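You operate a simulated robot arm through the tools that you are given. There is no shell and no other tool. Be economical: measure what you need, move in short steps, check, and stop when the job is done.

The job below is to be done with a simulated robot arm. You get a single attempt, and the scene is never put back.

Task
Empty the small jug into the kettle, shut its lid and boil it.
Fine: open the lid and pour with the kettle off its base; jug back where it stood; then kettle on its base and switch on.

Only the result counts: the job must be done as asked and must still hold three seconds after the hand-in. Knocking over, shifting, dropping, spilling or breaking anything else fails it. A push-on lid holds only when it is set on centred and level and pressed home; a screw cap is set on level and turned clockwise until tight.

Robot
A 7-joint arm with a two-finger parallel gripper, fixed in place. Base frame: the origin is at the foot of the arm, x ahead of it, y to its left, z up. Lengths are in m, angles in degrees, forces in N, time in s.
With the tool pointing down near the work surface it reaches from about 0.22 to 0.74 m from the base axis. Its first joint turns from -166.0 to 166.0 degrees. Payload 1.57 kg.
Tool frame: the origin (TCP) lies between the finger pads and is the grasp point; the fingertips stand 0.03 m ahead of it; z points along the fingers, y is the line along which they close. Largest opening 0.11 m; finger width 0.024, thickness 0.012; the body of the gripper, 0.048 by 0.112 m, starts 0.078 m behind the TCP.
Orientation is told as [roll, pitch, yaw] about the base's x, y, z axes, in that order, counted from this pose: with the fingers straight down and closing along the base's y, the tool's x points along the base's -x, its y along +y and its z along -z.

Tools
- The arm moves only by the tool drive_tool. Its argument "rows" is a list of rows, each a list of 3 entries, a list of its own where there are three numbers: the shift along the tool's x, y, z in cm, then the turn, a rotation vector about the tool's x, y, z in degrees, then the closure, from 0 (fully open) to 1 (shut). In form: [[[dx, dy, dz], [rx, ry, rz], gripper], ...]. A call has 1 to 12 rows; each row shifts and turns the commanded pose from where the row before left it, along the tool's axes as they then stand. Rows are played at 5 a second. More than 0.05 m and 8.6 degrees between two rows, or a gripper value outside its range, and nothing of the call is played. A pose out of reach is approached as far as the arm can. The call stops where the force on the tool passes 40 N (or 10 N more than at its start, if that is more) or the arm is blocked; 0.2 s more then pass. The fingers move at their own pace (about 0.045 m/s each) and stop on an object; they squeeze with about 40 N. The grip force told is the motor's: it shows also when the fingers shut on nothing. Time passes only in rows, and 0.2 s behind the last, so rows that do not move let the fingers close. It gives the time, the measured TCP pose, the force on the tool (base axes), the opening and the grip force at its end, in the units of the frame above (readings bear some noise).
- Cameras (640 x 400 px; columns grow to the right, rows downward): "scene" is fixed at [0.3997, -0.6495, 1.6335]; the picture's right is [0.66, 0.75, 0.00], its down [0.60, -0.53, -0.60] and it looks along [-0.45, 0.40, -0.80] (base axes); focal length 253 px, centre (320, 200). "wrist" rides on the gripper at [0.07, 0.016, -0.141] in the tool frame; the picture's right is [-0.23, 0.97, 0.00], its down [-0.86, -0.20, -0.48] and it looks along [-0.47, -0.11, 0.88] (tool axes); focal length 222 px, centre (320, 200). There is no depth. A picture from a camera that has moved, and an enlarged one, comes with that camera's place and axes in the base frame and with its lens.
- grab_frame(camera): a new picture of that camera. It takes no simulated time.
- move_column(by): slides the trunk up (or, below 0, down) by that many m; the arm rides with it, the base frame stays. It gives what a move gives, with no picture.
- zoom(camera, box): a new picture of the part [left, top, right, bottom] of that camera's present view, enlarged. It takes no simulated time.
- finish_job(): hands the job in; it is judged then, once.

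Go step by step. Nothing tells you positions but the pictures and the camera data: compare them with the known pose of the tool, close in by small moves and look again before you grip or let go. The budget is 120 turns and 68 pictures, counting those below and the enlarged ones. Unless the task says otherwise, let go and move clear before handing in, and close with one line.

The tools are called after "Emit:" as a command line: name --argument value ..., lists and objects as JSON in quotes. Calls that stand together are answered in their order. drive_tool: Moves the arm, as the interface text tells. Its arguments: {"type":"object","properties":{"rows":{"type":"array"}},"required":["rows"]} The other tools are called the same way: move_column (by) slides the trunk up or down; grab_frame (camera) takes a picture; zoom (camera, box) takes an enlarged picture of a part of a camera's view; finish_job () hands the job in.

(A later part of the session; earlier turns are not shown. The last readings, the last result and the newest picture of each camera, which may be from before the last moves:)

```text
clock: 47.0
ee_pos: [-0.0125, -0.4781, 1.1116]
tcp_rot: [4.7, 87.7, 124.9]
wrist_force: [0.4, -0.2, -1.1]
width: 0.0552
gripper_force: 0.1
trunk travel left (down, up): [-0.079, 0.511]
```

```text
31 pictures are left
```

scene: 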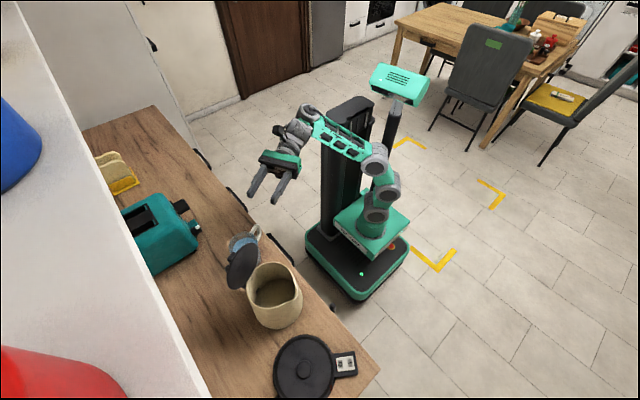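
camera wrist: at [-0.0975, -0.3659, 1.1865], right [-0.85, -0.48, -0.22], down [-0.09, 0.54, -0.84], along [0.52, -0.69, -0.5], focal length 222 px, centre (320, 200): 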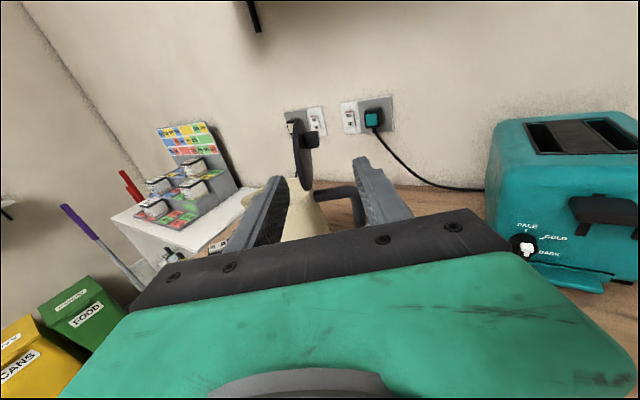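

Tool faces along the jug's handle line. I'll go to a pre-grasp point behind the handle and descend.

Emit:
drive_tool --rows '[[[0, 2.6, -2.7], [0, 0, 0], 0.5], [[0, 2.6, -2.8], [0, 0, 0], 0.5], [[-4, 0, 0], [0, 0, 0], 0.5], [[-4, 0, 0], [0, 0, 0], 0.5], [[0, 0, 0], [0, 0, 0], 0.5]]'

Emit:
move_column --by -0.075

Emit:
zoom --camera "scene" --box '[200, 170, 330, 300]'

Emit:
zoom --camera "wrist" --box '[220, 120, 440, 260]'

```text
clock: 48.2
ee_pos: [0.0073, -0.4656, 1.0756]
tcp_rot: [79.0, 82.0, -157.8]
wrist_force: [-0.8, 0.1, 0.2]
width: 0.0549
gripper_force: 0.1
out of reach, approached as far as the arm can: row 1, 2
trunk travel left (down, up): [-0.079, 0.511]
```

```text
clock: 49.3
ee_pos: [-0.0034, -0.4905, 0.9591]
tcp_rot: [43.1, 85.9, 166.6]
wrist_force: [-0.5, -0.4, 0.3]
width: 0.0549
gripper_force: 0.1
trunk travel left (down, up): [-0.004, 0.586]
```

```text
3.08 times, centred on (265, 235) of scene
camera zoom: at [0.3997, -0.6495, 1.6335], right [0.66, 0.75, 0.0], down [0.6, -0.53, -0.6], along [-0.45, 0.4, -0.8], focal length 779 px, centre (489, 92)
```

zoom: 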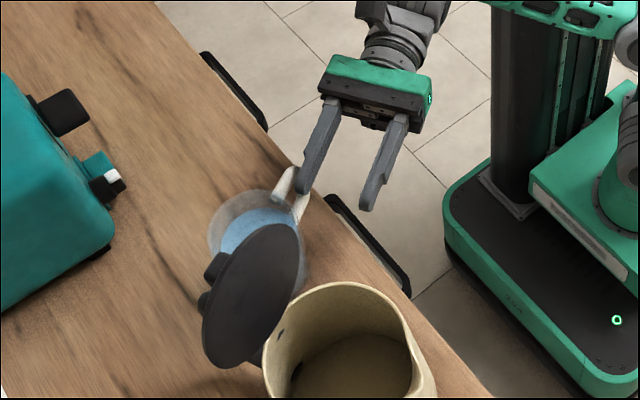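

```text
2.86 times, centred on (330, 190) of wrist
camera zoom: at [-0.0891, -0.3833, 1.0361], right [-0.83, -0.53, -0.18], down [-0.16, 0.52, -0.84], along [0.54, -0.66, -0.52], focal length 635 px, centre (291, 229)
```

zoom: 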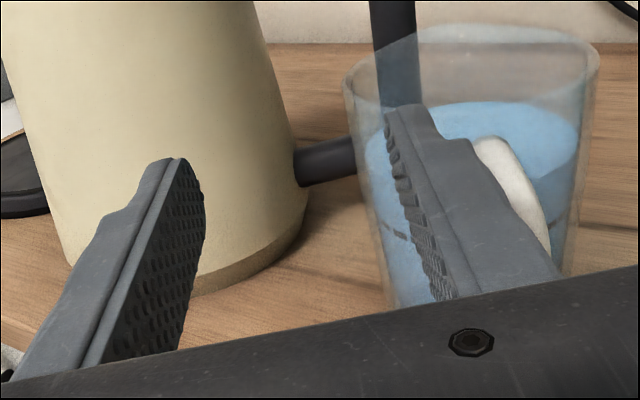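

The pose near this side hits an arm limit, so I'll approach the handle from more straight ahead instead. First I'll go up and turn.

Emit:
drive_tool --rows '[[[4, 0, -0.5], [0, 0, 0], 0.5], [[1, 0, -1], [-8, 0, 0], 0.5], [[0, 0, -1], [-8, 0, 0], 0.5], [[0, 0, -1], [-8, 0, 0], 0.5], [[0, 0, 0], [0, 0, 0], 0.5]]'

Emit:
drive_tool --rows '[[[0, 2.5, 0], [0, 0, 0], 0.5], [[0, 2.5, 0], [0, 0, 0], 0.5], [[0, 0, 0], [0, 0, 0], 0.5]]'

```text
clock: 50.5
ee_pos: [-0.0649, -0.4775, 0.9715]
tcp_rot: [-13.6, 85.3, 82.9]
wrist_force: [-0.6, -0.2, 0.7]
width: 0.0549
gripper_force: 0.0
trunk travel left (down, up): [-0.004, 0.586]
```

```text
clock: 51.3
ee_pos: [-0.0379, -0.477, 1.0006]
tcp_rot: [45.6, 86.5, 148.5]
wrist_force: [0.1, -0.3, -0.7]
width: 0.0549
gripper_force: 0.0
trunk travel left (down, up): [-0.004, 0.586]
```

Emit:
drive_tool --rows '[[[0, 0, 0], [0, 0, 0], 0.5], [[0, 0, 0], [0, 0, 0], 0.5]]'

Emit:
grab_frame --camera "scene"

```text
clock: 51.9
ee_pos: [-0.0376, -0.4778, 1.0023]
tcp_rot: [45.4, 86.5, 148.3]
wrist_force: [-0.5, -0.3, 0.4]
width: 0.0551
gripper_force: 0.1
trunk travel left (down, up): [-0.004, 0.586]
```

```text
28 pictures are left
```

scene: 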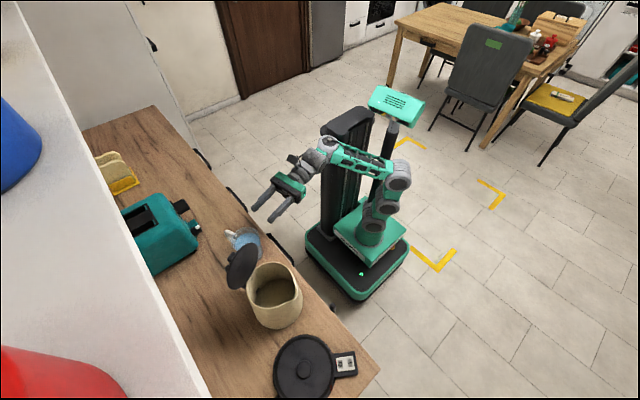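

Emit:
zoom --camera "scene" --box '[200, 200, 310, 300]'

Emit:
grab_frame --camera "wrist"

```text
4.00 times, centred on (255, 250) of scene
camera zoom: at [0.3997, -0.6495, 1.6335], right [0.66, 0.75, 0.0], down [0.6, -0.53, -0.6], along [-0.45, 0.4, -0.8], focal length 1013 px, centre (580, 0)
```

zoom: 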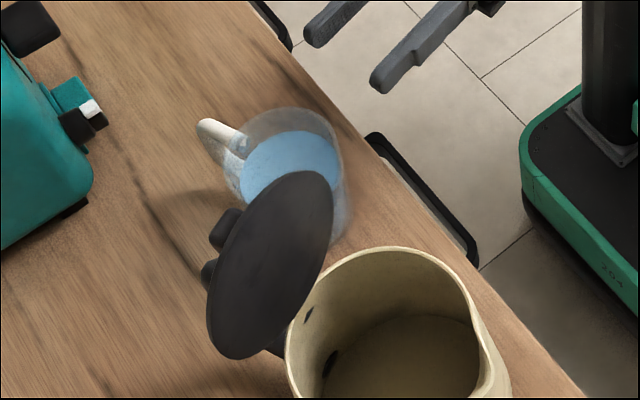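

```text
26 pictures are left
camera wrist: at [-0.0826, -0.3454, 1.0775], right [-0.96, -0.21, -0.18], down [0.04, 0.54, -0.84], along [0.28, -0.82, -0.51], focal length 222 px, centre (320, 200)
```

wrist: 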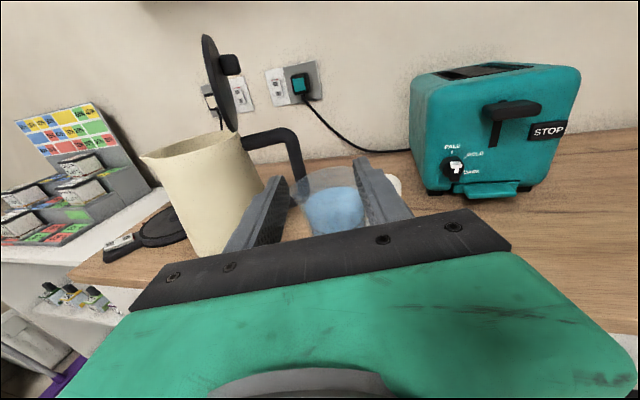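

My finger brushed the jug's handle in that last move: the jug turned about 85° and shifted about 2 cm, but it is upright and still full. I'll return it to its original spot, about (-0.006,-0.59), at the end. I'll now grip its body from the front, with the handle clear of the fingers.

Emit:
drive_tool --rows '[[[4, -2, 0], [0, 0, 0], 0.3], [[1, -2, 0], [0, 0, 0], 0], [[0, -2, 0], [-7.6, 0, 0], 0], [[0, 0, 0], [-7.6, 0, 0], 0], [[0, 0, 0], [-7.6, 0, 0], 0], [[0, 0, 0], [-7.6, 0, 0], 0], [[0, 0, 0], [-7.6, 0, 0], 0], [[0, 0, 0], [0, 0, 0], 0]]'

```text
clock: 53.7
ee_pos: [-0.0845, -0.4507, 1.0799]
tcp_rot: [53.7, 86.1, 128.9]
wrist_force: [0.2, 0.7, 0.0]
width: 0.1101
gripper_force: 0.1
out of reach, approached as far as the arm can: row 4, 5, 6, 7
trunk travel left (down, up): [-0.004, 0.586]
```

Emit:
drive_tool --rows '[[[0.3, -2.0, 2.8], [0, 0, 0], 0], [[0, -3.0, 2.8], [0, 0, 0], 0], [[0, -3.0, 2.8], [0, 0, 0], 0], [[0, -1.3, 0], [0, 0, 0], 0], [[0, 0, 0], [0, 0, 0], 0]]'

Emit:
grab_frame --camera "wrist"

```text
clock: 54.9
ee_pos: [-0.0993, -0.5132, 1.0832]
tcp_rot: [45.8, 86.4, 122.5]
wrist_force: [-0.3, -0.2, -0.4]
width: 0.1101
gripper_force: 0.0
out of reach, approached as far as the arm can: row 1, 2, 3, 4
trunk travel left (down, up): [-0.004, 0.586]
```

```text
25 pictures are left
camera wrist: at [-0.0799, -0.3762, 1.1591], right [-0.95, 0.24, -0.18], down [0.28, 0.46, -0.84], along [-0.11, -0.85, -0.51], focal length 222 px, centre (320, 200)
```

wrist: 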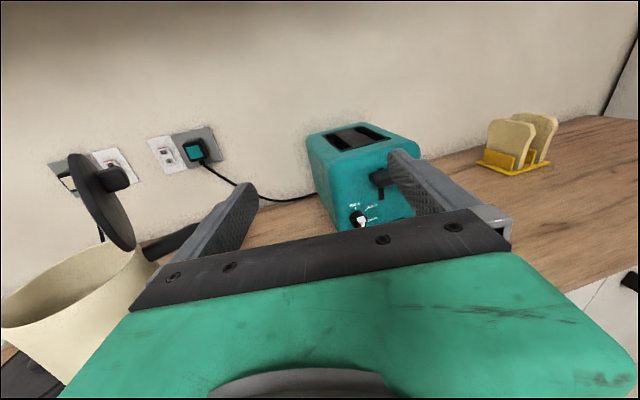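

Off-axis horizontal grips are limited on this side, so I'll turn the jug from above first. I'll raise the trunk and point the tool down.

Emit:
move_column --by 0.25

Emit:
drive_tool --rows '[[[0, 0, 0], [0, -8, 0], 0], [[0, 0, 0], [0, -8, 0], 0], [[0, 0, 0], [0, -8, 0], 0], [[0, 0, 0], [0, -8, 0], 0], [[0, 0, 0], [0, -8, 0], 0], [[0, 0, 0], [0, -8, 0], 0], [[0, 0, 0], [0, -8, 0], 0], [[0, 0, 0], [0, -8, 0], 0], [[0, 0, 0], [0, -8, 0], 0], [[0, 0, 0], [0, -8, 0], 0], [[0, 0, 0], [0, -6.4, 0], 0], [[0, 0, 0], [0, 0, 0], 0]]'

```text
clock: 57.5
ee_pos: [-0.0984, -0.5136, 1.3336]
tcp_rot: [45.7, 86.4, 122.2]
wrist_force: [1.2, -0.1, -0.1]
width: 0.1098
gripper_force: 0.1
trunk travel left (down, up): [-0.254, 0.336]
```

```text
clock: 60.1
ee_pos: [-0.0499, -0.4525, 1.1541]
tcp_rot: [3.2, 15.6, 76.8]
wrist_force: [-0.7, -0.8, 0.3]
width: 0.1097
gripper_force: 0.1
out of reach, approached as far as the arm can: row 3, 4, 5, 6, 7, 8, 9, 10, 11
trunk travel left (down, up): [-0.254, 0.336]
```

Emit:
move_column --by 0.2

Emit:
drive_tool --rows '[[[0, 0, 0], [0, -7.8, 0], 0], [[0, 0, 0], [0, -7.8, 0], 0], [[0, 0, 0], [0, 0, 8], 0], [[0, 0, 0], [0, 0, 8], 0], [[0, 0, 0], [0, 0, 8], 0], [[0, 0, 0], [0, 0, 8], 0], [[0, 0, 0], [0, 0, 8], 0], [[0, 0, 0], [0, 0, 8], 0], [[0, 0, 0], [0, 0, 4], 0], [[0, 0, 0], [0, 0, 0], 0]]'

```text
clock: 62.3
ee_pos: [-0.0501, -0.4528, 1.3539]
tcp_rot: [3.2, 15.6, 76.9]
wrist_force: [-0.5, -0.8, 0.0]
width: 0.1099
gripper_force: 0.1
trunk travel left (down, up): [-0.454, 0.136]
```

```text
clock: 64.5
ee_pos: [-0.0435, -0.435, 1.2833]
tcp_rot: [1.9, 2.4, 24.0]
wrist_force: [0.3, -0.6, -0.5]
width: 0.1101
gripper_force: 0.1
out of reach, approached as far as the arm can: row 1, 2
trunk travel left (down, up): [-0.454, 0.136]
```

Emit:
drive_tool --rows '[[[0.8, -3.3, 3], [1.9, -2.4, 0], 0], [[0.8, -3.3, 3.5], [0, 0, 0], 0], [[0.8, -3.3, 3.5], [0, 0, 0], 0], [[0.8, -3.2, 3.5], [0, 0, 0], 0], [[0, 0, 4], [0, 0, 0], 0], [[0, 0, 0], [0, 0, 0], 0]]'

Emit:
zoom --camera "wrist" --box '[200, 60, 440, 220]'

Emit:
zoom --camera "scene" --box '[190, 180, 310, 300]'

```text
clock: 65.9
ee_pos: [-0.0223, -0.5697, 1.1063]
tcp_rot: [-0.2, 0.1, 24.1]
wrist_force: [0.1, 0.4, -0.3]
width: 0.1098
gripper_force: 0.1
trunk travel left (down, up): [-0.454, 0.136]
```

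```text
2.50 times, centred on (320, 140) of wrist
camera zoom: at [-0.0939, -0.5819, 1.2477], right [-0.19, 0.98, 0.0], down [0.86, 0.17, 0.48], along [0.47, 0.09, -0.88], focal length 555 px, centre (320, 350)
```

zoom: 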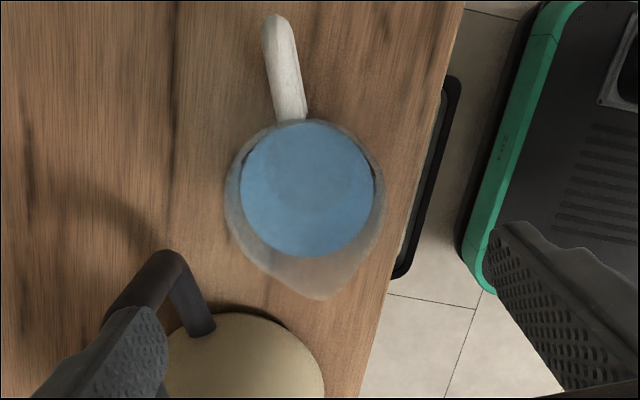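

```text
3.33 times, centred on (250, 240) of scene
camera zoom: at [0.3997, -0.6495, 1.6335], right [0.66, 0.75, 0.0], down [0.6, -0.53, -0.6], along [-0.45, 0.4, -0.8], focal length 844 px, centre (553, 67)
```

zoom: 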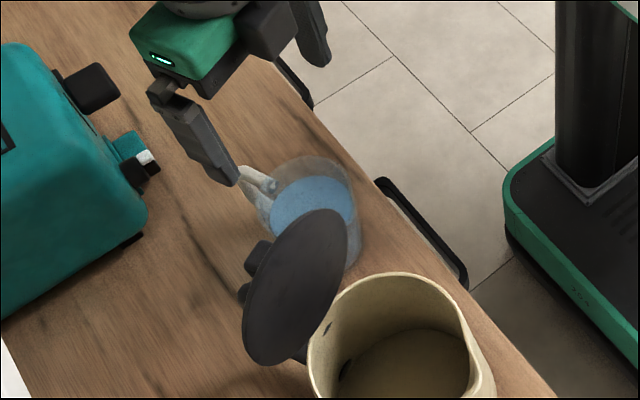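

The jug is between the open fingers with the handle clear. I'll centre it and descend around it.

Emit:
drive_tool --rows '[[[0.4, -0.5, 4], [0, 0, 0], 0], [[0, 0, 4], [0, 0, 0], 0], [[0, 0, 3], [0, 0, 0], 0], [[0, 0, 0], [0, 0, 0], 0]]'

Emit:
zoom --camera "wrist" --box '[180, 60, 460, 240]'

```text
clock: 66.9
ee_pos: [-0.023, -0.5746, 0.996]
tcp_rot: [-0.1, 0.0, 24.1]
wrist_force: [-0.3, 0.5, 0.2]
width: 0.1099
gripper_force: 0.1
trunk travel left (down, up): [-0.454, 0.136]
```

```text
2.22 times, centred on (320, 150) of wrist
camera zoom: at [-0.0947, -0.5873, 1.1369], right [-0.19, 0.98, 0.0], down [0.86, 0.17, 0.48], along [0.47, 0.09, -0.88], focal length 494 px, centre (320, 311)
```

zoom: 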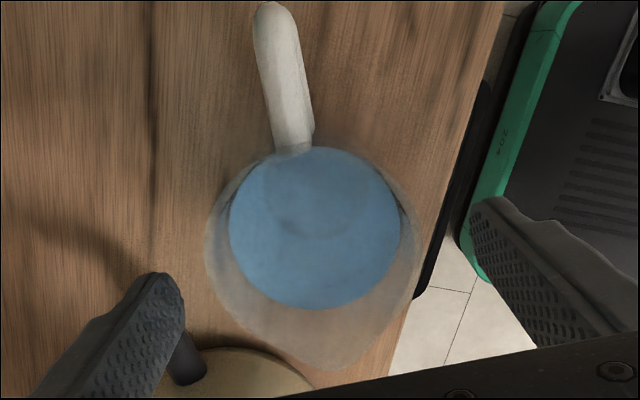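

Emit:
drive_tool --rows '[[[0.2, -0.1, 3], [0, 0, 0], 0], [[0, 0, 3], [0, 0, 0], 0], [[0, 0, 2.2], [0, 0, 0], 0], [[0, 0, 0], [0, 0, 0], 0]]'

Emit:
drive_tool --rows '[[[0, 0, 0], [0, 0, 0], 0.15], [[0, 0, 0], [0, 0, 0], 0.3], [[0, 0, 0], [0, 0, 0], 0.4], [[0, 0, 0], [0, 0, 0], 0.5], [[0, 0, 0], [0, 0, 0], 0.5]]'

```text
clock: 67.9
ee_pos: [-0.0235, -0.5759, 0.9164]
tcp_rot: [0.0, 0.0, 24.1]
wrist_force: [0.1, -0.3, 0.2]
width: 0.11
gripper_force: 0.0
trunk travel left (down, up): [-0.454, 0.136]
```

```text
clock: 69.1
ee_pos: [-0.0239, -0.5768, 0.9162]
tcp_rot: [-0.1, 0.1, 24.1]
wrist_force: [0.1, -2.3, 0.7]
width: 0.0836
gripper_force: 39.6
trunk travel left (down, up): [-0.454, 0.136]
```

The jug is held. I'll lift it slightly, move it back to its original spot and turn it so the handle faces away from the robot.

Emit:
drive_tool --rows '[[[0, 0, -0.8], [0, 0, 0], 0.5], [[-0.65, -1.5, -0.5], [0, 0, 0], 0.5], [[0, 0, 0], [0, 0, -8.3], 0.5], [[0, 0, 0], [0, 0, -8.3], 0.5], [[0, 0, 0], [0, 0, -8.3], 0.5], [[0, 0, 0], [0, 0, -8.3], 0.5], [[0, 0, 0], [0, 0, -8.3], 0.5], [[0, 0, 0], [0, 0, -8.3], 0.5], [[0, 0, 0], [0, 0, -8.3], 0.5], [[0, 0, 0], [0, 0, -8.3], 0.5], [[0, 0, 0], [0, 0, -8.3], 0.5], [[0, 0, 0], [0, 0, 0], 0.5]]'

Emit:
zoom --camera "scene" --box '[190, 180, 310, 300]'

```text
clock: 71.7
ee_pos: [-0.0128, -0.6003, 0.9294]
tcp_rot: [-0.6, 0.1, 94.2]
wrist_force: [-0.6, 0.6, -4.0]
width: 0.0833
gripper_force: 39.8
out of reach, approached as far as the arm can: row 9
trunk travel left (down, up): [-0.454, 0.136]
```

```text
3.33 times, centred on (250, 240) of scene
camera zoom: at [0.3997, -0.6495, 1.6335], right [0.66, 0.75, 0.0], down [0.6, -0.53, -0.6], along [-0.45, 0.4, -0.8], focal length 844 px, centre (553, 67)
```

zoom: 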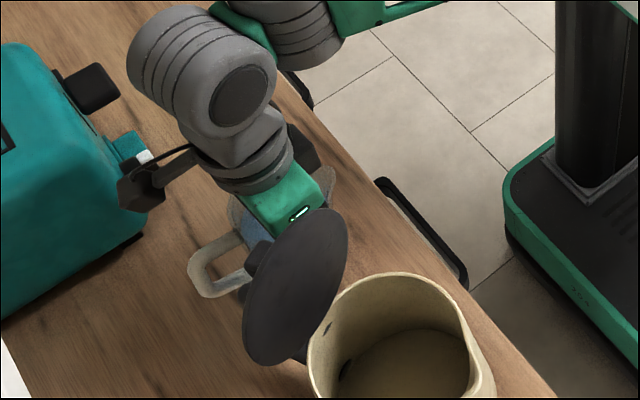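

Handle now points away. I'll set the jug down at its original spot and release.

Emit:
drive_tool --rows '[[[-1.0, -0.2, 0], [0, 0, 0], 0.5], [[0, 0, 0.7], [0, 0, 0], 0.5], [[0, 0, 0.5], [0, 0, 0], 0.5], [[0, 0, 0.2], [0, 0, 0], 0.5], [[0, 0, 0], [0, 0, 0], 0.5]]'

```text
clock: 72.9
ee_pos: [-0.0108, -0.5925, 0.9174]
tcp_rot: [-1.3, 0.0, 94.1]
wrist_force: [-0.4, 0.5, -4.0]
width: 0.0832
gripper_force: 40.0
trunk travel left (down, up): [-0.454, 0.136]
```

Emit:
drive_tool --rows '[[[0, 0, 0.15], [0, 0, 0], 0.5], [[0, 0, 0.15], [0, 0, 0], 0.5], [[0, 0, 0], [0, 0, 0], 0.5]]'

```text
clock: 73.7
ee_pos: [-0.0108, -0.5919, 0.9171]
tcp_rot: [-1.3, 0.1, 94.1]
wrist_force: [-0.1, 0.3, -4.2]
width: 0.0832
gripper_force: 40.2
out of reach, approached as far as the arm can: row 1, 2
trunk travel left (down, up): [-0.454, 0.136]
```

Emit:
move_column --by -0.002

```text
clock: 74.2
ee_pos: [-0.0116, -0.5928, 0.9132]
tcp_rot: [-1.2, -0.1, 94.1]
wrist_force: [-0.2, -0.7, -4.0]
width: 0.0832
gripper_force: 40.0
trunk travel left (down, up): [-0.452, 0.138]
```

Emit:
move_column --by -0.002

Emit:
zoom --camera "scene" --box '[215, 215, 295, 285]'

```text
clock: 74.7
ee_pos: [-0.0114, -0.5924, 0.9119]
tcp_rot: [-1.3, -0.1, 94.1]
wrist_force: [1.0, 0.5, -4.0]
width: 0.0835
gripper_force: 40.3
trunk travel left (down, up): [-0.45, 0.14]
```

```text
5.71 times, centred on (255, 250) of scene
camera zoom: at [0.3997, -0.6495, 1.6335], right [0.66, 0.75, 0.0], down [0.6, -0.53, -0.6], along [-0.45, 0.4, -0.8], focal length 1447 px, centre (691, -86)
```

zoom: 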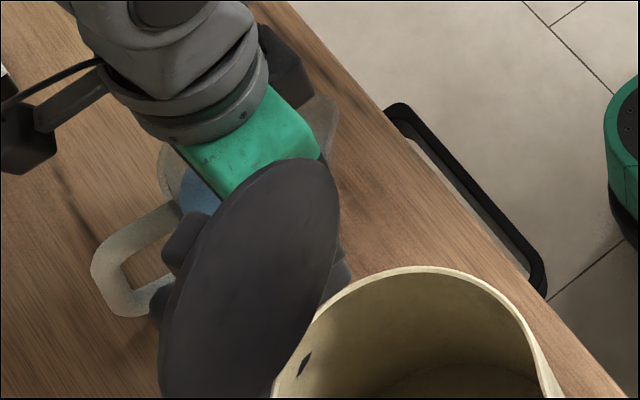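

Emit:
move_column --by -0.003

```text
clock: 75.2
ee_pos: [-0.0103, -0.5919, 0.9087]
tcp_rot: [-1.2, 0.1, 94.1]
wrist_force: [0.2, 0.2, -4.4]
width: 0.083
gripper_force: 39.7
trunk travel left (down, up): [-0.447, 0.143]
```

Emit:
move_column --by -0.003

Emit:
move_column --by -0.003

```text
clock: 75.8
ee_pos: [-0.012, -0.5924, 0.905]
tcp_rot: [-1.3, 0.1, 94.2]
wrist_force: [0.4, 0.6, -3.9]
width: 0.0836
gripper_force: 39.9
trunk travel left (down, up): [-0.444, 0.146]
```

```text
clock: 76.3
ee_pos: [-0.0113, -0.5931, 0.9059]
tcp_rot: [-1.2, 0.2, 94.1]
wrist_force: [0.8, 1.2, 10.1]
width: 0.0835
gripper_force: 39.8
trunk travel left (down, up): [-0.441, 0.149]
```

Contact felt, so the jug is on the counter. I'll release and go up.

Emit:
drive_tool --rows '[[[0, 0, -0.2], [0, 0, 0], 0.2], [[0, 0, 0], [0, 0, 0], 0.1], [[0, 0, 0], [0, 0, 0], 0], [[0, 0, 0], [0, 0, 0], 0], [[0, 0, -3], [0, 0, 0], 0], [[0, 0, -4], [0, 0, 0], 0], [[0, 0, -4], [0, 0, 0], 0], [[0, 0, -4], [0, 0, 0], 0], [[0, 0, -4], [0, 0, 0], 0], [[0, 0, 0], [0, 0, 0], 0]]'

Emit:
zoom --camera "wrist" --box '[160, 20, 480, 220]'

```text
clock: 78.5
ee_pos: [-0.0146, -0.5702, 1.0477]
tcp_rot: [-1.0, 0.1, 94.1]
wrist_force: [-0.6, -0.4, 0.3]
width: 0.11
gripper_force: 0.1
out of reach, approached as far as the arm can: row 8, 9
trunk travel left (down, up): [-0.441, 0.149]
```

```text
2.00 times, centred on (320, 120) of wrist
camera zoom: at [-0.03, -0.6412, 1.1887], right [-0.99, 0.16, -0.02], down [0.13, 0.87, 0.48], along [0.09, 0.47, -0.88], focal length 444 px, centre (320, 360)
```

zoom: 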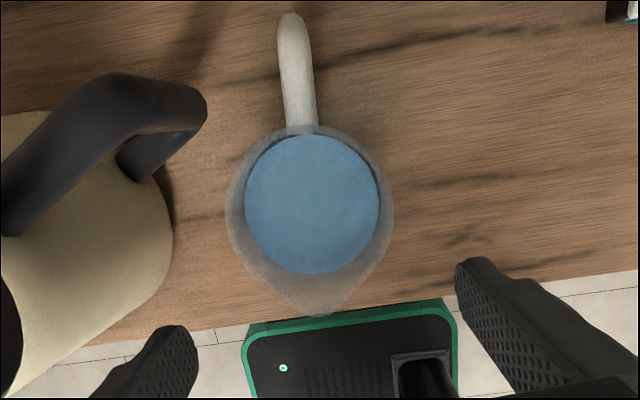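

The jug is upright and full at its spot, handle pointing away, near (-0.014,-0.60). I'll back off and bring the tool to near-horizontal, facing the jug.

Emit:
drive_tool --rows '[[[-3, 0, -3.5], [0, 0, 0], 0], [[-3, 0, -3.5], [0, 0, 0], 0], [[-3, 0, -3.5], [0, 1, 0], 0], [[-2, 0, -3.5], [0, 8, 0], 0], [[0, 0, -2], [0, 8, 0], 0], [[0, 0, -2], [0, 8, 0], 0], [[0, 0, 0], [0, 8, 0], 0], [[0, 0, 0], [0, 8, 0], 0], [[0, 0, 0], [0, 8, 0], 0], [[0, 0, 0], [0, 8, 0], 0], [[0, 0, 0], [0, 8, 0], 0], [[0, 0, 0], [0, 0, 0], 0]]'

Emit:
move_column --by -0.2

```text
clock: 81.1
ee_pos: [-0.0264, -0.4412, 1.1864]
tcp_rot: [-3.0, 65.0, 91.4]
wrist_force: [0.1, 0.5, -0.5]
width: 0.1098
gripper_force: 0.0
out of reach, approached as far as the arm can: row 1, 2, 3
trunk travel left (down, up): [-0.441, 0.149]
```

```text
clock: 83.3
ee_pos: [-0.0274, -0.4409, 0.9866]
tcp_rot: [-3.1, 65.0, 91.4]
wrist_force: [-0.4, -0.3, 0.0]
width: 0.11
gripper_force: 0.2
trunk travel left (down, up): [-0.241, 0.349]
```

The pose is good: about 25° below horizontal and aimed at the jug. I'll advance part-way and check.

Emit:
drive_tool --rows '[[[0.6, 0, 3], [0, 0, 0], 0], [[0.6, 0, 3], [0, 0, 0], 0], [[0, 0, 3], [0, 0, 0], 0], [[0, 0, 0], [0, 0, 0], 0]]'

Emit:
zoom --camera "wrist" --box '[180, 80, 460, 260]'

```text
clock: 84.3
ee_pos: [-0.0208, -0.51, 0.9974]
tcp_rot: [-5.2, 64.6, 89.5]
wrist_force: [-0.1, 0.1, -0.1]
width: 0.1097
gripper_force: 0.0
out of reach, approached as far as the arm can: row 1, 2, 3
trunk travel left (down, up): [-0.241, 0.349]
```

```text
2.22 times, centred on (320, 170) of wrist
camera zoom: at [-0.0511, -0.4133, 1.1186], right [-0.97, 0.03, -0.24], down [0.16, 0.81, -0.56], along [0.18, -0.58, -0.79], focal length 494 px, centre (320, 267)
```

zoom: 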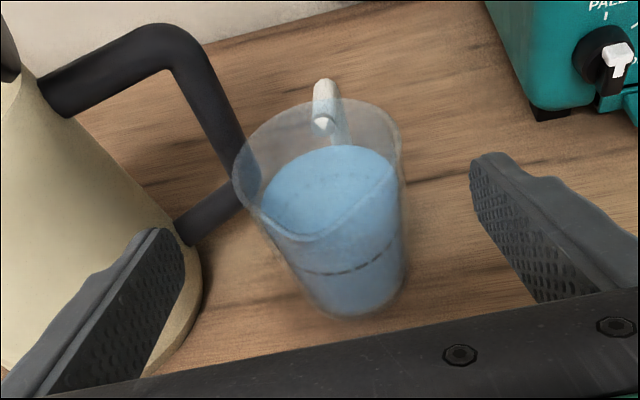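

Emit:
drive_tool --rows '[[[3.9, 0, -1.8], [0, 0, 0], 0], [[3.9, 0, -1.8], [0, 0, 0], 0], [[3.9, 0, -1.8], [0, 0, 0], 0], [[3.6, 0, -1.7], [0, 0, 0], 0], [[0, 0, 0], [0, 0, 0], 0]]'

Emit:
move_column --by -0.17

```text
clock: 85.5
ee_pos: [-0.029, -0.5131, 1.1627]
tcp_rot: [-3.0, 65.1, 91.4]
wrist_force: [0.2, 0.6, 0.7]
width: 0.1103
gripper_force: 0.2
trunk travel left (down, up): [-0.241, 0.349]
```

```text
clock: 87.4
ee_pos: [-0.0299, -0.513, 0.9914]
tcp_rot: [-3.0, 65.0, 91.4]
wrist_force: [0.2, 0.5, -1.0]
width: 0.1101
gripper_force: 0.0
trunk travel left (down, up): [-0.071, 0.519]
```

Emit:
drive_tool --rows '[[[-2, -0.8, 0], [0, 0, 0], 0], [[-2, 0, 0], [0, 0, 0], 0], [[0, 0, 3], [0, 0, 0], 0], [[0, 0, 2.5], [0, 0, 0], 0], [[0, 0, 0], [0, 0, 0], 0]]'

Emit:
zoom --camera "wrist" --box '[180, 80, 460, 260]'

```text
clock: 88.6
ee_pos: [-0.0168, -0.5479, 0.9316]
tcp_rot: [-3.1, 64.9, 91.4]
wrist_force: [-0.1, 0.0, -0.2]
width: 0.11
gripper_force: 0.1
trunk travel left (down, up): [-0.071, 0.519]
```

```text
2.22 times, centred on (320, 170) of wrist
camera zoom: at [-0.0428, -0.4494, 1.0522], right [-0.97, 0.03, -0.23], down [0.15, 0.81, -0.57], along [0.17, -0.59, -0.79], focal length 494 px, centre (320, 267)
```

zoom: 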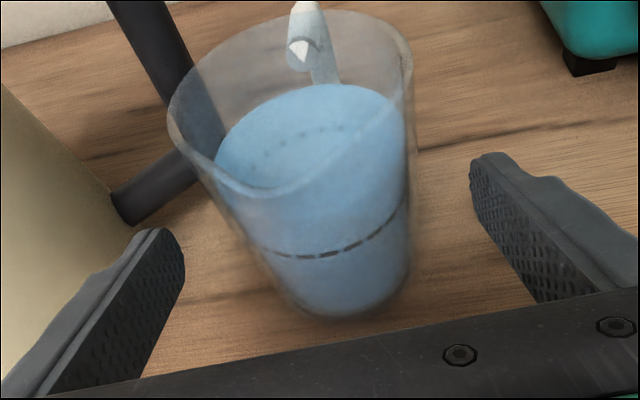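

Emit:
drive_tool --rows '[[[0, 0, 2.2], [0, 0, 0], 0], [[0, 0, 2.1], [0, 0, 0], 0], [[0, 0, 0], [0, 0, 0], 0]]'

Emit:
drive_tool --rows '[[[0, 0, 0], [0, 0, 0], 0.15], [[0, 0, 0], [0, 0, 0], 0.25], [[0, 0, 0], [0, 0, 0], 0.35], [[0, 0, 0], [0, 0, 0], 0.45], [[0, 0, 0], [0, 0, 0], 0.6], [[0, 0, 0], [0, 0, 0], 0.6]]'

Emit:
zoom --camera "wrist" --box '[180, 80, 460, 260]'

```text
clock: 89.4
ee_pos: [-0.0131, -0.5842, 0.9139]
tcp_rot: [-3.0, 64.9, 91.4]
wrist_force: [0.4, -0.3, -1.1]
width: 0.1106
gripper_force: 0.0
trunk travel left (down, up): [-0.071, 0.519]
```

```text
clock: 90.8
ee_pos: [-0.0138, -0.5842, 0.9154]
tcp_rot: [-3.0, 65.1, 91.4]
wrist_force: [1.9, -0.7, 0.6]
width: 0.0782
gripper_force: 40.0
trunk travel left (down, up): [-0.071, 0.519]
```

```text
2.22 times, centred on (320, 170) of wrist
camera zoom: at [-0.0406, -0.4864, 1.0362], right [-0.97, 0.03, -0.23], down [0.15, 0.81, -0.57], along [0.17, -0.59, -0.79], focal length 494 px, centre (320, 267)
```

zoom: 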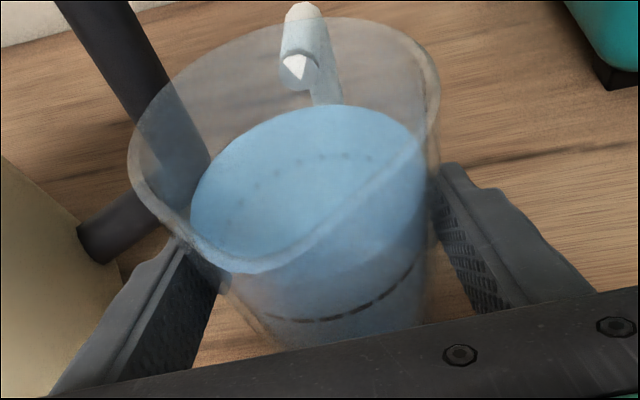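

The jug body is gripped firmly. I'll lift it straight up.

Emit:
drive_tool --rows '[[[0.9, 0, -0.42], [0, 0, 0], 0.6], [[2.7, 0, -1.26], [0, 0, 0], 0.6], [[3.6, 0, -1.69], [0, 0, 0], 0.6], [[3.6, 0, -1.69], [0, 0, 0], 0.6], [[3.6, 0, -1.69], [0, 0, 0], 0.6], [[3.6, 0, -1.69], [0, 0, 0], 0.6], [[3.6, 0, -1.69], [0, 0, 0], 0.6], [[0, 0, 0], [0, 0, 0], 0.6]]'

Emit:
drive_tool --rows '[[[-1.7, 0, -3.6], [0, 0, 0], 0.6], [[-1.7, 0, -3.6], [0, 0, 0], 0.6], [[-1.3, 0, -2.7], [0, 0, 0], 0.6], [[0, 0, 0], [0, 0, 0], 0.6]]'

```text
clock: 92.6
ee_pos: [-0.0196, -0.5842, 1.0933]
tcp_rot: [-3.1, 64.9, 91.2]
wrist_force: [-1.0, -1.0, -4.1]
width: 0.0787
gripper_force: 40.1
out of reach, approached as far as the arm can: row 6, 7
trunk travel left (down, up): [-0.071, 0.519]
```

```text
clock: 93.6
ee_pos: [-0.0267, -0.4741, 1.0971]
tcp_rot: [-3.1, 64.9, 91.4]
wrist_force: [-0.2, 0.6, -3.9]
width: 0.0783
gripper_force: 40.2
trunk travel left (down, up): [-0.071, 0.519]
```

Emit:
move_column --by 0.08

Emit:
drive_tool --rows '[[[0, -4.3, 0], [0, 0, 0], 0.6], [[0, -4.3, 0], [0, 0, 0], 0.6], [[0, -4.3, 0], [0, 0, 0], 0.6], [[0, -4.3, 0], [0, 0, 0], 0.6], [[0, -4.3, 0], [0, 0, 0], 0.6], [[0, -4.3, 0], [0, 0, 0], 0.6], [[0, 0, 0], [0, 0, 0], 0.6]]'

Emit:
grab_frame --camera "scene"

```text
clock: 94.8
ee_pos: [-0.0272, -0.4735, 1.1776]
tcp_rot: [-3.0, 64.9, 91.3]
wrist_force: [0.4, -0.1, -4.4]
width: 0.0783
gripper_force: 39.9
trunk travel left (down, up): [-0.151, 0.439]
```

```text
clock: 96.3
ee_pos: [0.0997, -0.4664, 1.1821]
tcp_rot: [-4.0, 64.8, 91.1]
wrist_force: [-0.4, -0.4, -4.4]
width: 0.078
gripper_force: 39.8
out of reach, approached as far as the arm can: row 3, 4, 5, 6
trunk travel left (down, up): [-0.151, 0.439]
```

```text
15 pictures are left
```

scene: 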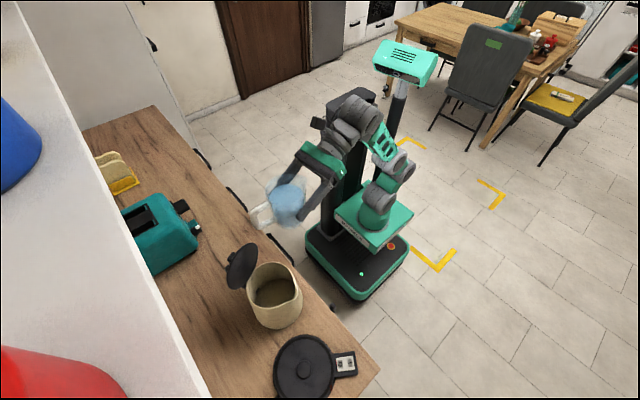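

I need to turn with the arm as it swings. I'll yaw the tool, then continue to beside the kettle mouth.

Emit:
drive_tool --rows '[[[0, 0, 0], [7.2, 0, -3.4], 0.6], [[0, 0, 0], [7.2, 0, -3.4], 0.6], [[0, 0, 0], [7.2, 0, -3.4], 0.6], [[0, -3.3, 0], [0, 0, 0], 0.6], [[0, -3.2, 0], [0, 0, 0], 0.6], [[0, -3.2, 0], [0, 0, 0], 0.6], [[1.3, 0, 2.8], [0, 0, 0], 0.6], [[1.3, 0, 2.8], [0, 0, 0], 0.6], [[1.3, 0, 2.8], [0, 0, 0], 0.6], [[0, 0, 0], [0, 0, 0], 0.6]]'

```text
clock: 98.5
ee_pos: [0.2281, -0.5055, 1.1807]
tcp_rot: [-2.6, 65.4, 115.7]
wrist_force: [-0.4, -0.2, -3.5]
width: 0.0778
gripper_force: 40.2
out of reach, approached as far as the arm can: row 1, 3
trunk travel left (down, up): [-0.151, 0.439]
```

Emit:
drive_tool --rows '[[[1.1, 1.3, 2.3], [0, 0, 0], 0.6], [[1.1, 1.3, 2.3], [0, 0, 0], 0.6], [[1.0, 1.3, 2.3], [0, 0, 0], 0.6], [[-2.3, 0, 1.1], [0, 0, 0], 0.6], [[-2.3, 0, 1.1], [0, 0, 0], 0.6], [[0, 0, 0], [0, 0, 0], 0.6]]'

Emit:
zoom --camera "scene" --box '[210, 180, 350, 340]'

```text
clock: 100.0
ee_pos: [0.2273, -0.5705, 1.1258]
tcp_rot: [-2.6, 65.4, 115.6]
wrist_force: [0.7, -0.2, -4.0]
width: 0.0779
gripper_force: 40.4
out of reach, approached as far as the arm can: row 3
trunk travel left (down, up): [-0.151, 0.439]
```

```text
2.50 times, centred on (280, 260) of scene
camera zoom: at [0.3997, -0.6495, 1.6335], right [0.66, 0.75, 0.0], down [0.6, -0.53, -0.6], along [-0.45, 0.4, -0.8], focal length 633 px, centre (420, 50)
```

zoom: 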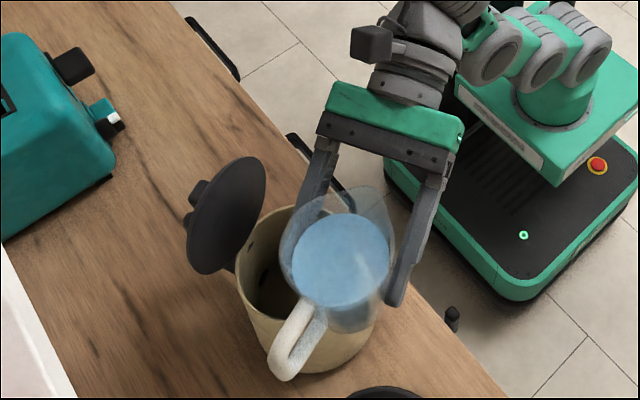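

Jug is above the mouth's spout side. I'll nudge it outward and begin rolling it slowly.

Emit:
drive_tool --rows '[[[0.8, 0.9, 1.6], [0, 0, 0], 0.6], [[0, 0, 0], [0, 0, 6], 0.6], [[0, 0, 0], [0, 0, 6], 0.6], [[0, 0, 0], [0, 0, 6], 0.6], [[0, 0, 0], [0, 0, 6], 0.6], [[0, 0, 0], [0, 0, 6], 0.6], [[0, 0, 0], [0, 0, 4], 0.6], [[0, 0, 0], [0, 0, 4], 0.6], [[0, 0, 0], [0, 0, 0], 0.6]]'

Emit:
zoom --camera "scene" --box '[210, 180, 350, 340]'

```text
clock: 102.0
ee_pos: [0.2279, -0.5916, 1.1262]
tcp_rot: [-54.2, 44.8, 55.4]
wrist_force: [-0.2, 0.9, -3.6]
width: 0.0779
gripper_force: 40.0
trunk travel left (down, up): [-0.151, 0.439]
```

```text
2.50 times, centred on (280, 260) of scene
camera zoom: at [0.3997, -0.6495, 1.6335], right [0.66, 0.75, 0.0], down [0.6, -0.53, -0.6], along [-0.45, 0.4, -0.8], focal length 633 px, centre (420, 50)
```

zoom: 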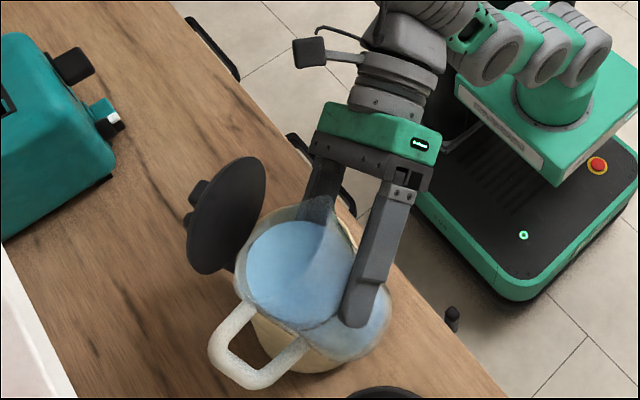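

Emit:
drive_tool --rows '[[[-0.4, 0.26, -1.0], [0, 0, 0], 0.6], [[-0.4, 0.26, -1.0], [0, 0, 0], 0.6], [[0, 0, 0], [0, 0, 3], 0.6], [[0, 0, 0], [0, 0, 3], 0.6], [[0, 0, 0], [0, 0, 3], 0.6], [[0, 0, 0], [0, 0, 3], 0.6], [[0, 0, 0], [0, 0, 3], 0.6], [[0, 0, 0], [0, 0, 0], 0.6]]'

Emit:
zoom --camera "scene" --box '[210, 200, 330, 330]'

```text
clock: 103.8
ee_pos: [0.2194, -0.5721, 1.1259]
tcp_rot: [-60.6, 32.2, 45.1]
wrist_force: [-0.4, -0.3, -3.5]
width: 0.0777
gripper_force: 39.5
trunk travel left (down, up): [-0.151, 0.439]
```

```text
3.08 times, centred on (270, 265) of scene
camera zoom: at [0.3997, -0.6495, 1.6335], right [0.66, 0.75, 0.0], down [0.6, -0.53, -0.6], along [-0.45, 0.4, -0.8], focal length 779 px, centre (474, 0)
```

zoom: 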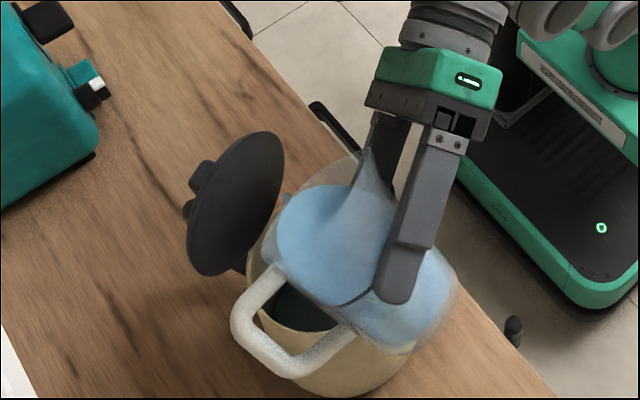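

It is just starting to pour over the mouth. I'll shift slightly away from the lid side and continue slowly.

Emit:
drive_tool --rows '[[[-0.7, -0.8, 0.5], [0, 0, 0], 0.6], [[0, 0, 0], [0, 0, 2], 0.6], [[0, 0, 0], [0, 0, 2], 0.6], [[0, 0, 0], [0, 0, 2], 0.6], [[0, 0, 0], [0, 0, 2], 0.6], [[0, 0, 0], [0, 0, 2], 0.6], [[0, 0, 0], [0, 0, 2], 0.6], [[0, 0, 0], [0, 0, 2], 0.6], [[0, 0, 0], [0, 0, 2], 0.6], [[0, 0, 0], [0, 0, 2], 0.6]]'

Emit:
zoom --camera "scene" --box '[210, 200, 330, 330]'

```text
clock: 106.0
ee_pos: [0.23, -0.5707, 1.1254]
tcp_rot: [-64.5, 16.2, 36.1]
wrist_force: [-0.5, -1.1, -2.4]
width: 0.0776
gripper_force: 39.9
trunk travel left (down, up): [-0.151, 0.439]
```

```text
3.08 times, centred on (270, 265) of scene
camera zoom: at [0.3997, -0.6495, 1.6335], right [0.66, 0.75, 0.0], down [0.6, -0.53, -0.6], along [-0.45, 0.4, -0.8], focal length 779 px, centre (474, 0)
```

zoom: 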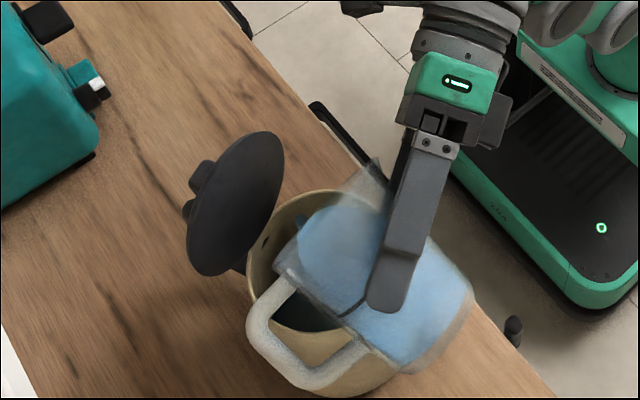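

Pouring well; the weight is dropping. I'll continue.

Emit:
drive_tool --rows '[[[0, 0, 0], [0, 0, 2.5], 0.6], [[0, 0, 0], [0, 0, 2.5], 0.6], [[0, 0, 0], [0, 0, 2.5], 0.6], [[0, 0, 0], [0, 0, 2.5], 0.6], [[0, 0, 0], [0, 0, 2.5], 0.6], [[0, 0, 0], [0, 0, 3], 0.6], [[0, 0, 0], [0, 0, 3], 0.6], [[0, 0, 0], [0, 0, 3], 0.6], [[0, 0, 0], [0, 0, 3], 0.6], [[0, 0, 0], [0, 0, 3], 0.6]]'

Emit:
zoom --camera "scene" --box '[210, 200, 330, 330]'

```text
clock: 108.2
ee_pos: [0.2289, -0.5723, 1.1259]
tcp_rot: [-65.3, -8.9, 24.4]
wrist_force: [0.6, 0.3, -2.2]
width: 0.0777
gripper_force: 40.0
trunk travel left (down, up): [-0.151, 0.439]
```

```text
3.08 times, centred on (270, 265) of scene
camera zoom: at [0.3997, -0.6495, 1.6335], right [0.66, 0.75, 0.0], down [0.6, -0.53, -0.6], along [-0.45, 0.4, -0.8], focal length 779 px, centre (474, 0)
```

zoom: 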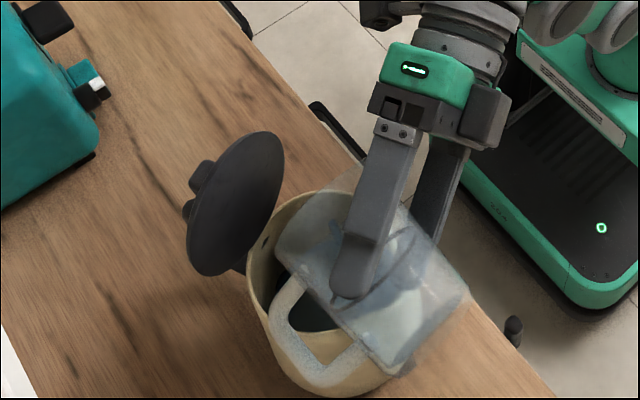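

Nearly empty. I'll tip further to drain it fully, then hold.

Emit:
drive_tool --rows '[[[0.6, 0.1, -0.3], [0, 0, 4], 0.6], [[0.6, 0.1, -0.3], [0, 0, 4], 0.6], [[0.4, 0.1, -0.2], [0, 0, 4], 0.6], [[0, 0, 0], [0, 0, 5], 0.6], [[0, 0, 0], [0, 0, 5], 0.6], [[0, 0, 0], [0, 0, 5], 0.6], [[0, 0, 0], [0, 0, 5], 0.6], [[0, 0, 0], [0, 0, 5], 0.6], [[0, 0, 0], [0, 0, 0], 0.6], [[0, 0, 0], [0, 0, 0], 0.6], [[0, 0, 0], [0, 0, 0], 0.6], [[0, 0, 0], [0, 0, 0], 0.6]]'

Emit:
zoom --camera "scene" --box '[210, 200, 330, 330]'

```text
clock: 110.8
ee_pos: [0.2133, -0.5705, 1.1235]
tcp_rot: [-56.4, -41.4, 4.7]
wrist_force: [-0.6, 0.6, -0.7]
width: 0.0774
gripper_force: 39.8
trunk travel left (down, up): [-0.151, 0.439]
```

```text
3.08 times, centred on (270, 265) of scene
camera zoom: at [0.3997, -0.6495, 1.6335], right [0.66, 0.75, 0.0], down [0.6, -0.53, -0.6], along [-0.45, 0.4, -0.8], focal length 779 px, centre (474, 0)
```

zoom: 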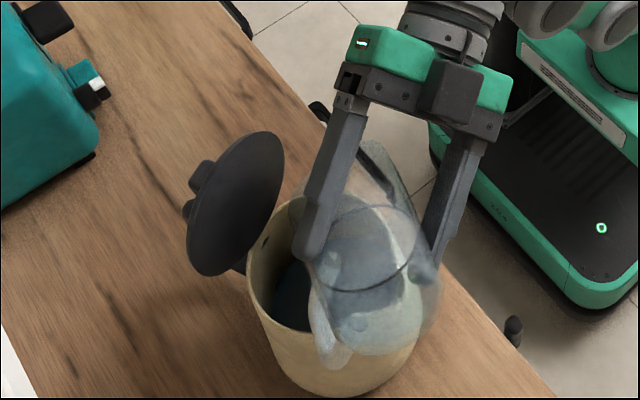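

The jug is empty and nothing appears spilled. I'll roll it back upright and retrace the path.

Emit:
drive_tool --rows '[[[0, 0, 0], [0, 0, -8.47], 0.6], [[0, 0, 0], [0, 0, -8.47], 0.6], [[0, 0, 0], [0, 0, -8.47], 0.6], [[0, 0, 0], [0, 0, -8.47], 0.6], [[0, 0, 0], [0, 0, -8.47], 0.6], [[0, 0, 0], [0, 0, -8.47], 0.6], [[0, 0, 0], [0, 0, -8.47], 0.6], [[0, 0, 0], [0, 0, -8.47], 0.6], [[0, 0, 0], [0, 0, -8.47], 0.6], [[0, 0, 0], [0, 0, -8.47], 0.6], [[0, 0, 0], [0, 0, -8.47], 0.6], [[0, 0, 0], [0, 0, -8.47], 0.6]]'

Emit:
drive_tool --rows '[[[0, 0, 0], [0, 0, -8.47], 0.6], [[0, 0, 0], [0, 0, -8.47], 0.6], [[0, 0, 0], [0, 0, -8.47], 0.6], [[0, 0, 0], [0, 0, -8.47], 0.6], [[2.3, 0, -1.1], [0, 0, 0], 0.6], [[2.3, 0, -1.1], [0, 0, 0], 0.6], [[-1.3, 0, -2.8], [0, 0, 0], 0.6], [[-1.3, 0, -2.8], [0, 0, 0], 0.6], [[0, 0, 0], [0, 0, 0], 0.6]]'

```text
clock: 113.3
ee_pos: [0.2126, -0.5712, 1.1228]
tcp_rot: [-51.5, 48.3, 59.2]
wrist_force: [0.1, 0.7, -0.9]
width: 0.0776
gripper_force: 39.9
trunk travel left (down, up): [-0.151, 0.439]
```

```text
clock: 115.3
ee_pos: [0.182, -0.5175, 1.173]
tcp_rot: [-2.5, 65.5, 115.7]
wrist_force: [0.1, -0.8, -0.5]
width: 0.0775
gripper_force: 40.3
trunk travel left (down, up): [-0.151, 0.439]
```

Emit:
drive_tool --rows '[[[-1.05, 0, -2.3], [0, 0, 0], 0.6], [[-1.05, 0, -2.3], [0, 0, 0], 0.6], [[-0.8, 3.5, -1.7], [0, 0, 0], 0.6], [[-0.8, 3.5, -1.7], [0, 0, 0], 0.6], [[0, 0, 0], [-5.45, 0, 2.5], 0.6], [[0, 0, 0], [-5.45, 0, 2.5], 0.6], [[-0.4, 3.5, -0.9], [0, 0, 0], 0.6], [[-0.4, 3.5, -0.9], [0, 0, 0], 0.6], [[-0.4, 3.5, -0.9], [0, 0, 0], 0.6], [[0, 0, 0], [-5.45, 0, 2.5], 0.6], [[0, 0, 0], [-5.45, 0, 2.5], 0.6], [[0, 0, 0], [0, 0, 0], 0.6]]'

Emit:
move_column --by -0.08

```text
clock: 118.0
ee_pos: [-0.0283, -0.4685, 1.161]
tcp_rot: [-2.4, 65.0, 91.8]
wrist_force: [-0.8, -0.3, -1.5]
width: 0.0772
gripper_force: 40.0
out of reach, approached as far as the arm can: row 4, 9
trunk travel left (down, up): [-0.151, 0.439]
```

```text
clock: 119.1
ee_pos: [-0.0293, -0.4684, 1.0805]
tcp_rot: [-2.5, 65.1, 91.8]
wrist_force: [0.4, 0.8, -0.9]
width: 0.077
gripper_force: 39.8
trunk travel left (down, up): [-0.071, 0.519]
```

Emit:
drive_tool --rows '[[[0.26, -0.4, 4.1], [0, 0, 0], 0.6], [[0.26, -0.4, 4.1], [0, 0, 0], 0.6], [[0.26, -0.4, 4.1], [0, 0, 0], 0.6], [[-3.2, 0, 1.5], [0, 0, 0], 0.6], [[-3.2, 0, 1.5], [0, 0, 0], 0.6], [[-3.2, 0, 1.5], [0, 0, 0], 0.6], [[0, 0, 0], [0, 0, 0], 0.6]]'

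Emit:
zoom --camera "scene" --box '[190, 190, 330, 340]'

```text
clock: 120.7
ee_pos: [-0.0069, -0.5839, 0.9341]
tcp_rot: [-2.3, 65.1, 91.9]
wrist_force: [-0.7, 0.6, -0.6]
width: 0.0769
gripper_force: 40.6
trunk travel left (down, up): [-0.071, 0.519]
```

```text
2.67 times, centred on (260, 265) of scene
camera zoom: at [0.3997, -0.6495, 1.6335], right [0.66, 0.75, 0.0], down [0.6, -0.53, -0.6], along [-0.45, 0.4, -0.8], focal length 675 px, centre (480, 27)
```

zoom: 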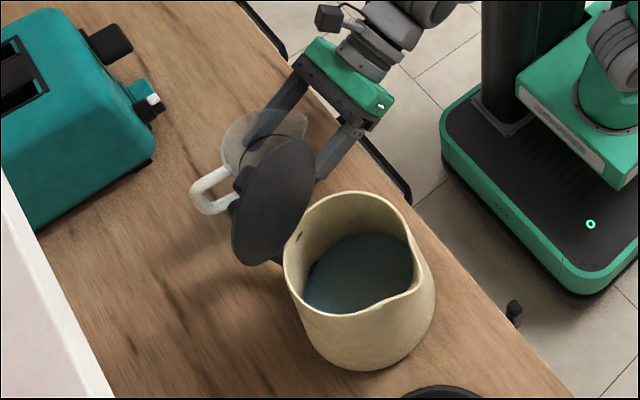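

The water is in the kettle and the counter is dry. I'll lower the jug to the counter in small steps.

Emit:
drive_tool --rows '[[[-0.27, 0, 0.126], [0, 0, 0], 0.6], [[-0.27, 0, 0.126], [0, 0, 0], 0.6], [[-0.27, 0, 0.126], [0, 0, 0], 0.6], [[-0.27, 0, 0.126], [0, 0, 0], 0.6], [[0, 0, 0], [0, 0, 0], 0.6]]'

Emit:
drive_tool --rows '[[[-0.27, 0, 0.126], [0, 0, 0], 0.6], [[-0.18, 0, 0.084], [0, 0, 0], 0.6], [[0, 0, 0], [0, 0, 0], 0.6]]'

```text
clock: 121.9
ee_pos: [-0.0074, -0.583, 0.9205]
tcp_rot: [-2.3, 65.1, 91.8]
wrist_force: [-0.1, -0.4, -0.8]
width: 0.077
gripper_force: 40.2
trunk travel left (down, up): [-0.071, 0.519]
```

```text
clock: 122.7
ee_pos: [-0.0061, -0.5828, 0.9155]
tcp_rot: [-2.3, 65.0, 91.8]
wrist_force: [-0.2, -0.6, -0.6]
width: 0.0772
gripper_force: 39.6
trunk travel left (down, up): [-0.071, 0.519]
```

Emit:
drive_tool --rows '[[[-0.18, 0, 0.084], [0, 0, 0], 0.6], [[-0.18, 0, 0.084], [0, 0, 0], 0.6], [[0, 0, 0], [0, 0, 0], 0.6]]'

Emit:
drive_tool --rows '[[[-0.18, 0, 0.084], [0, 0, 0], 0.6], [[-0.18, 0, 0.084], [0, 0, 0], 0.6], [[0, 0, 0], [0, 0, 0], 0.6]]'

```text
clock: 123.5
ee_pos: [-0.0063, -0.5828, 0.9106]
tcp_rot: [-2.4, 65.0, 91.8]
wrist_force: [-0.1, 0.2, -1.5]
width: 0.0769
gripper_force: 39.7
trunk travel left (down, up): [-0.071, 0.519]
```

```text
clock: 124.3
ee_pos: [-0.0071, -0.5824, 0.9103]
tcp_rot: [-2.3, 65.3, 91.8]
wrist_force: [-0.4, -3.8, 10.9]
width: 0.0769
gripper_force: 40.1
trunk travel left (down, up): [-0.071, 0.519]
```

Contact. I'll release and back out along the approach line.

Emit:
drive_tool --rows '[[[0.1, 0, 0], [0, 0, 0], 0.4], [[0, 0, 0], [0, 0, 0], 0.2], [[0, 0, 0], [0, 0, 0], 0], [[0, 0, 0], [0, 0, 0], 0], [[0, 0, -2], [0, 0, 0], 0], [[0, 0, -3], [0, 0, 0], 0], [[0, 0, -3], [0, 0, 0], 0], [[0, 0, -3], [0, 0, 0], 0], [[0, 0, 0], [0, 0, 0], 0]]'

Emit:
grab_frame --camera "wrist"

```text
clock: 126.3
ee_pos: [-0.0142, -0.4816, 0.9537]
tcp_rot: [-2.5, 65.0, 91.8]
wrist_force: [-0.8, 0.4, 0.5]
width: 0.1101
gripper_force: 0.0
trunk travel left (down, up): [-0.071, 0.519]
```

```text
7 pictures are left
camera wrist: at [-0.0404, -0.384, 1.0749], right [-0.97, 0.03, -0.22], down [0.15, 0.81, -0.57], along [0.16, -0.59, -0.79], focal length 222 px, centre (320, 200)
```

wrist: 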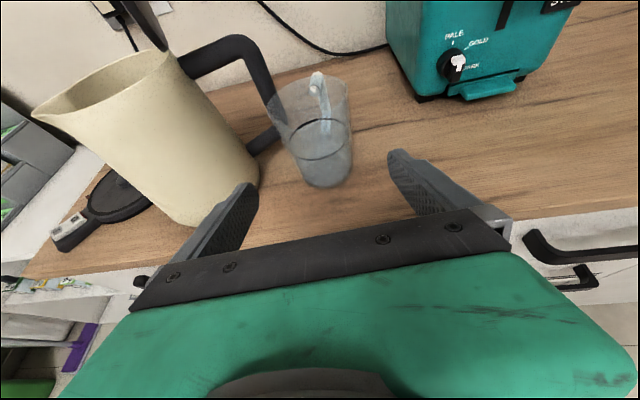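

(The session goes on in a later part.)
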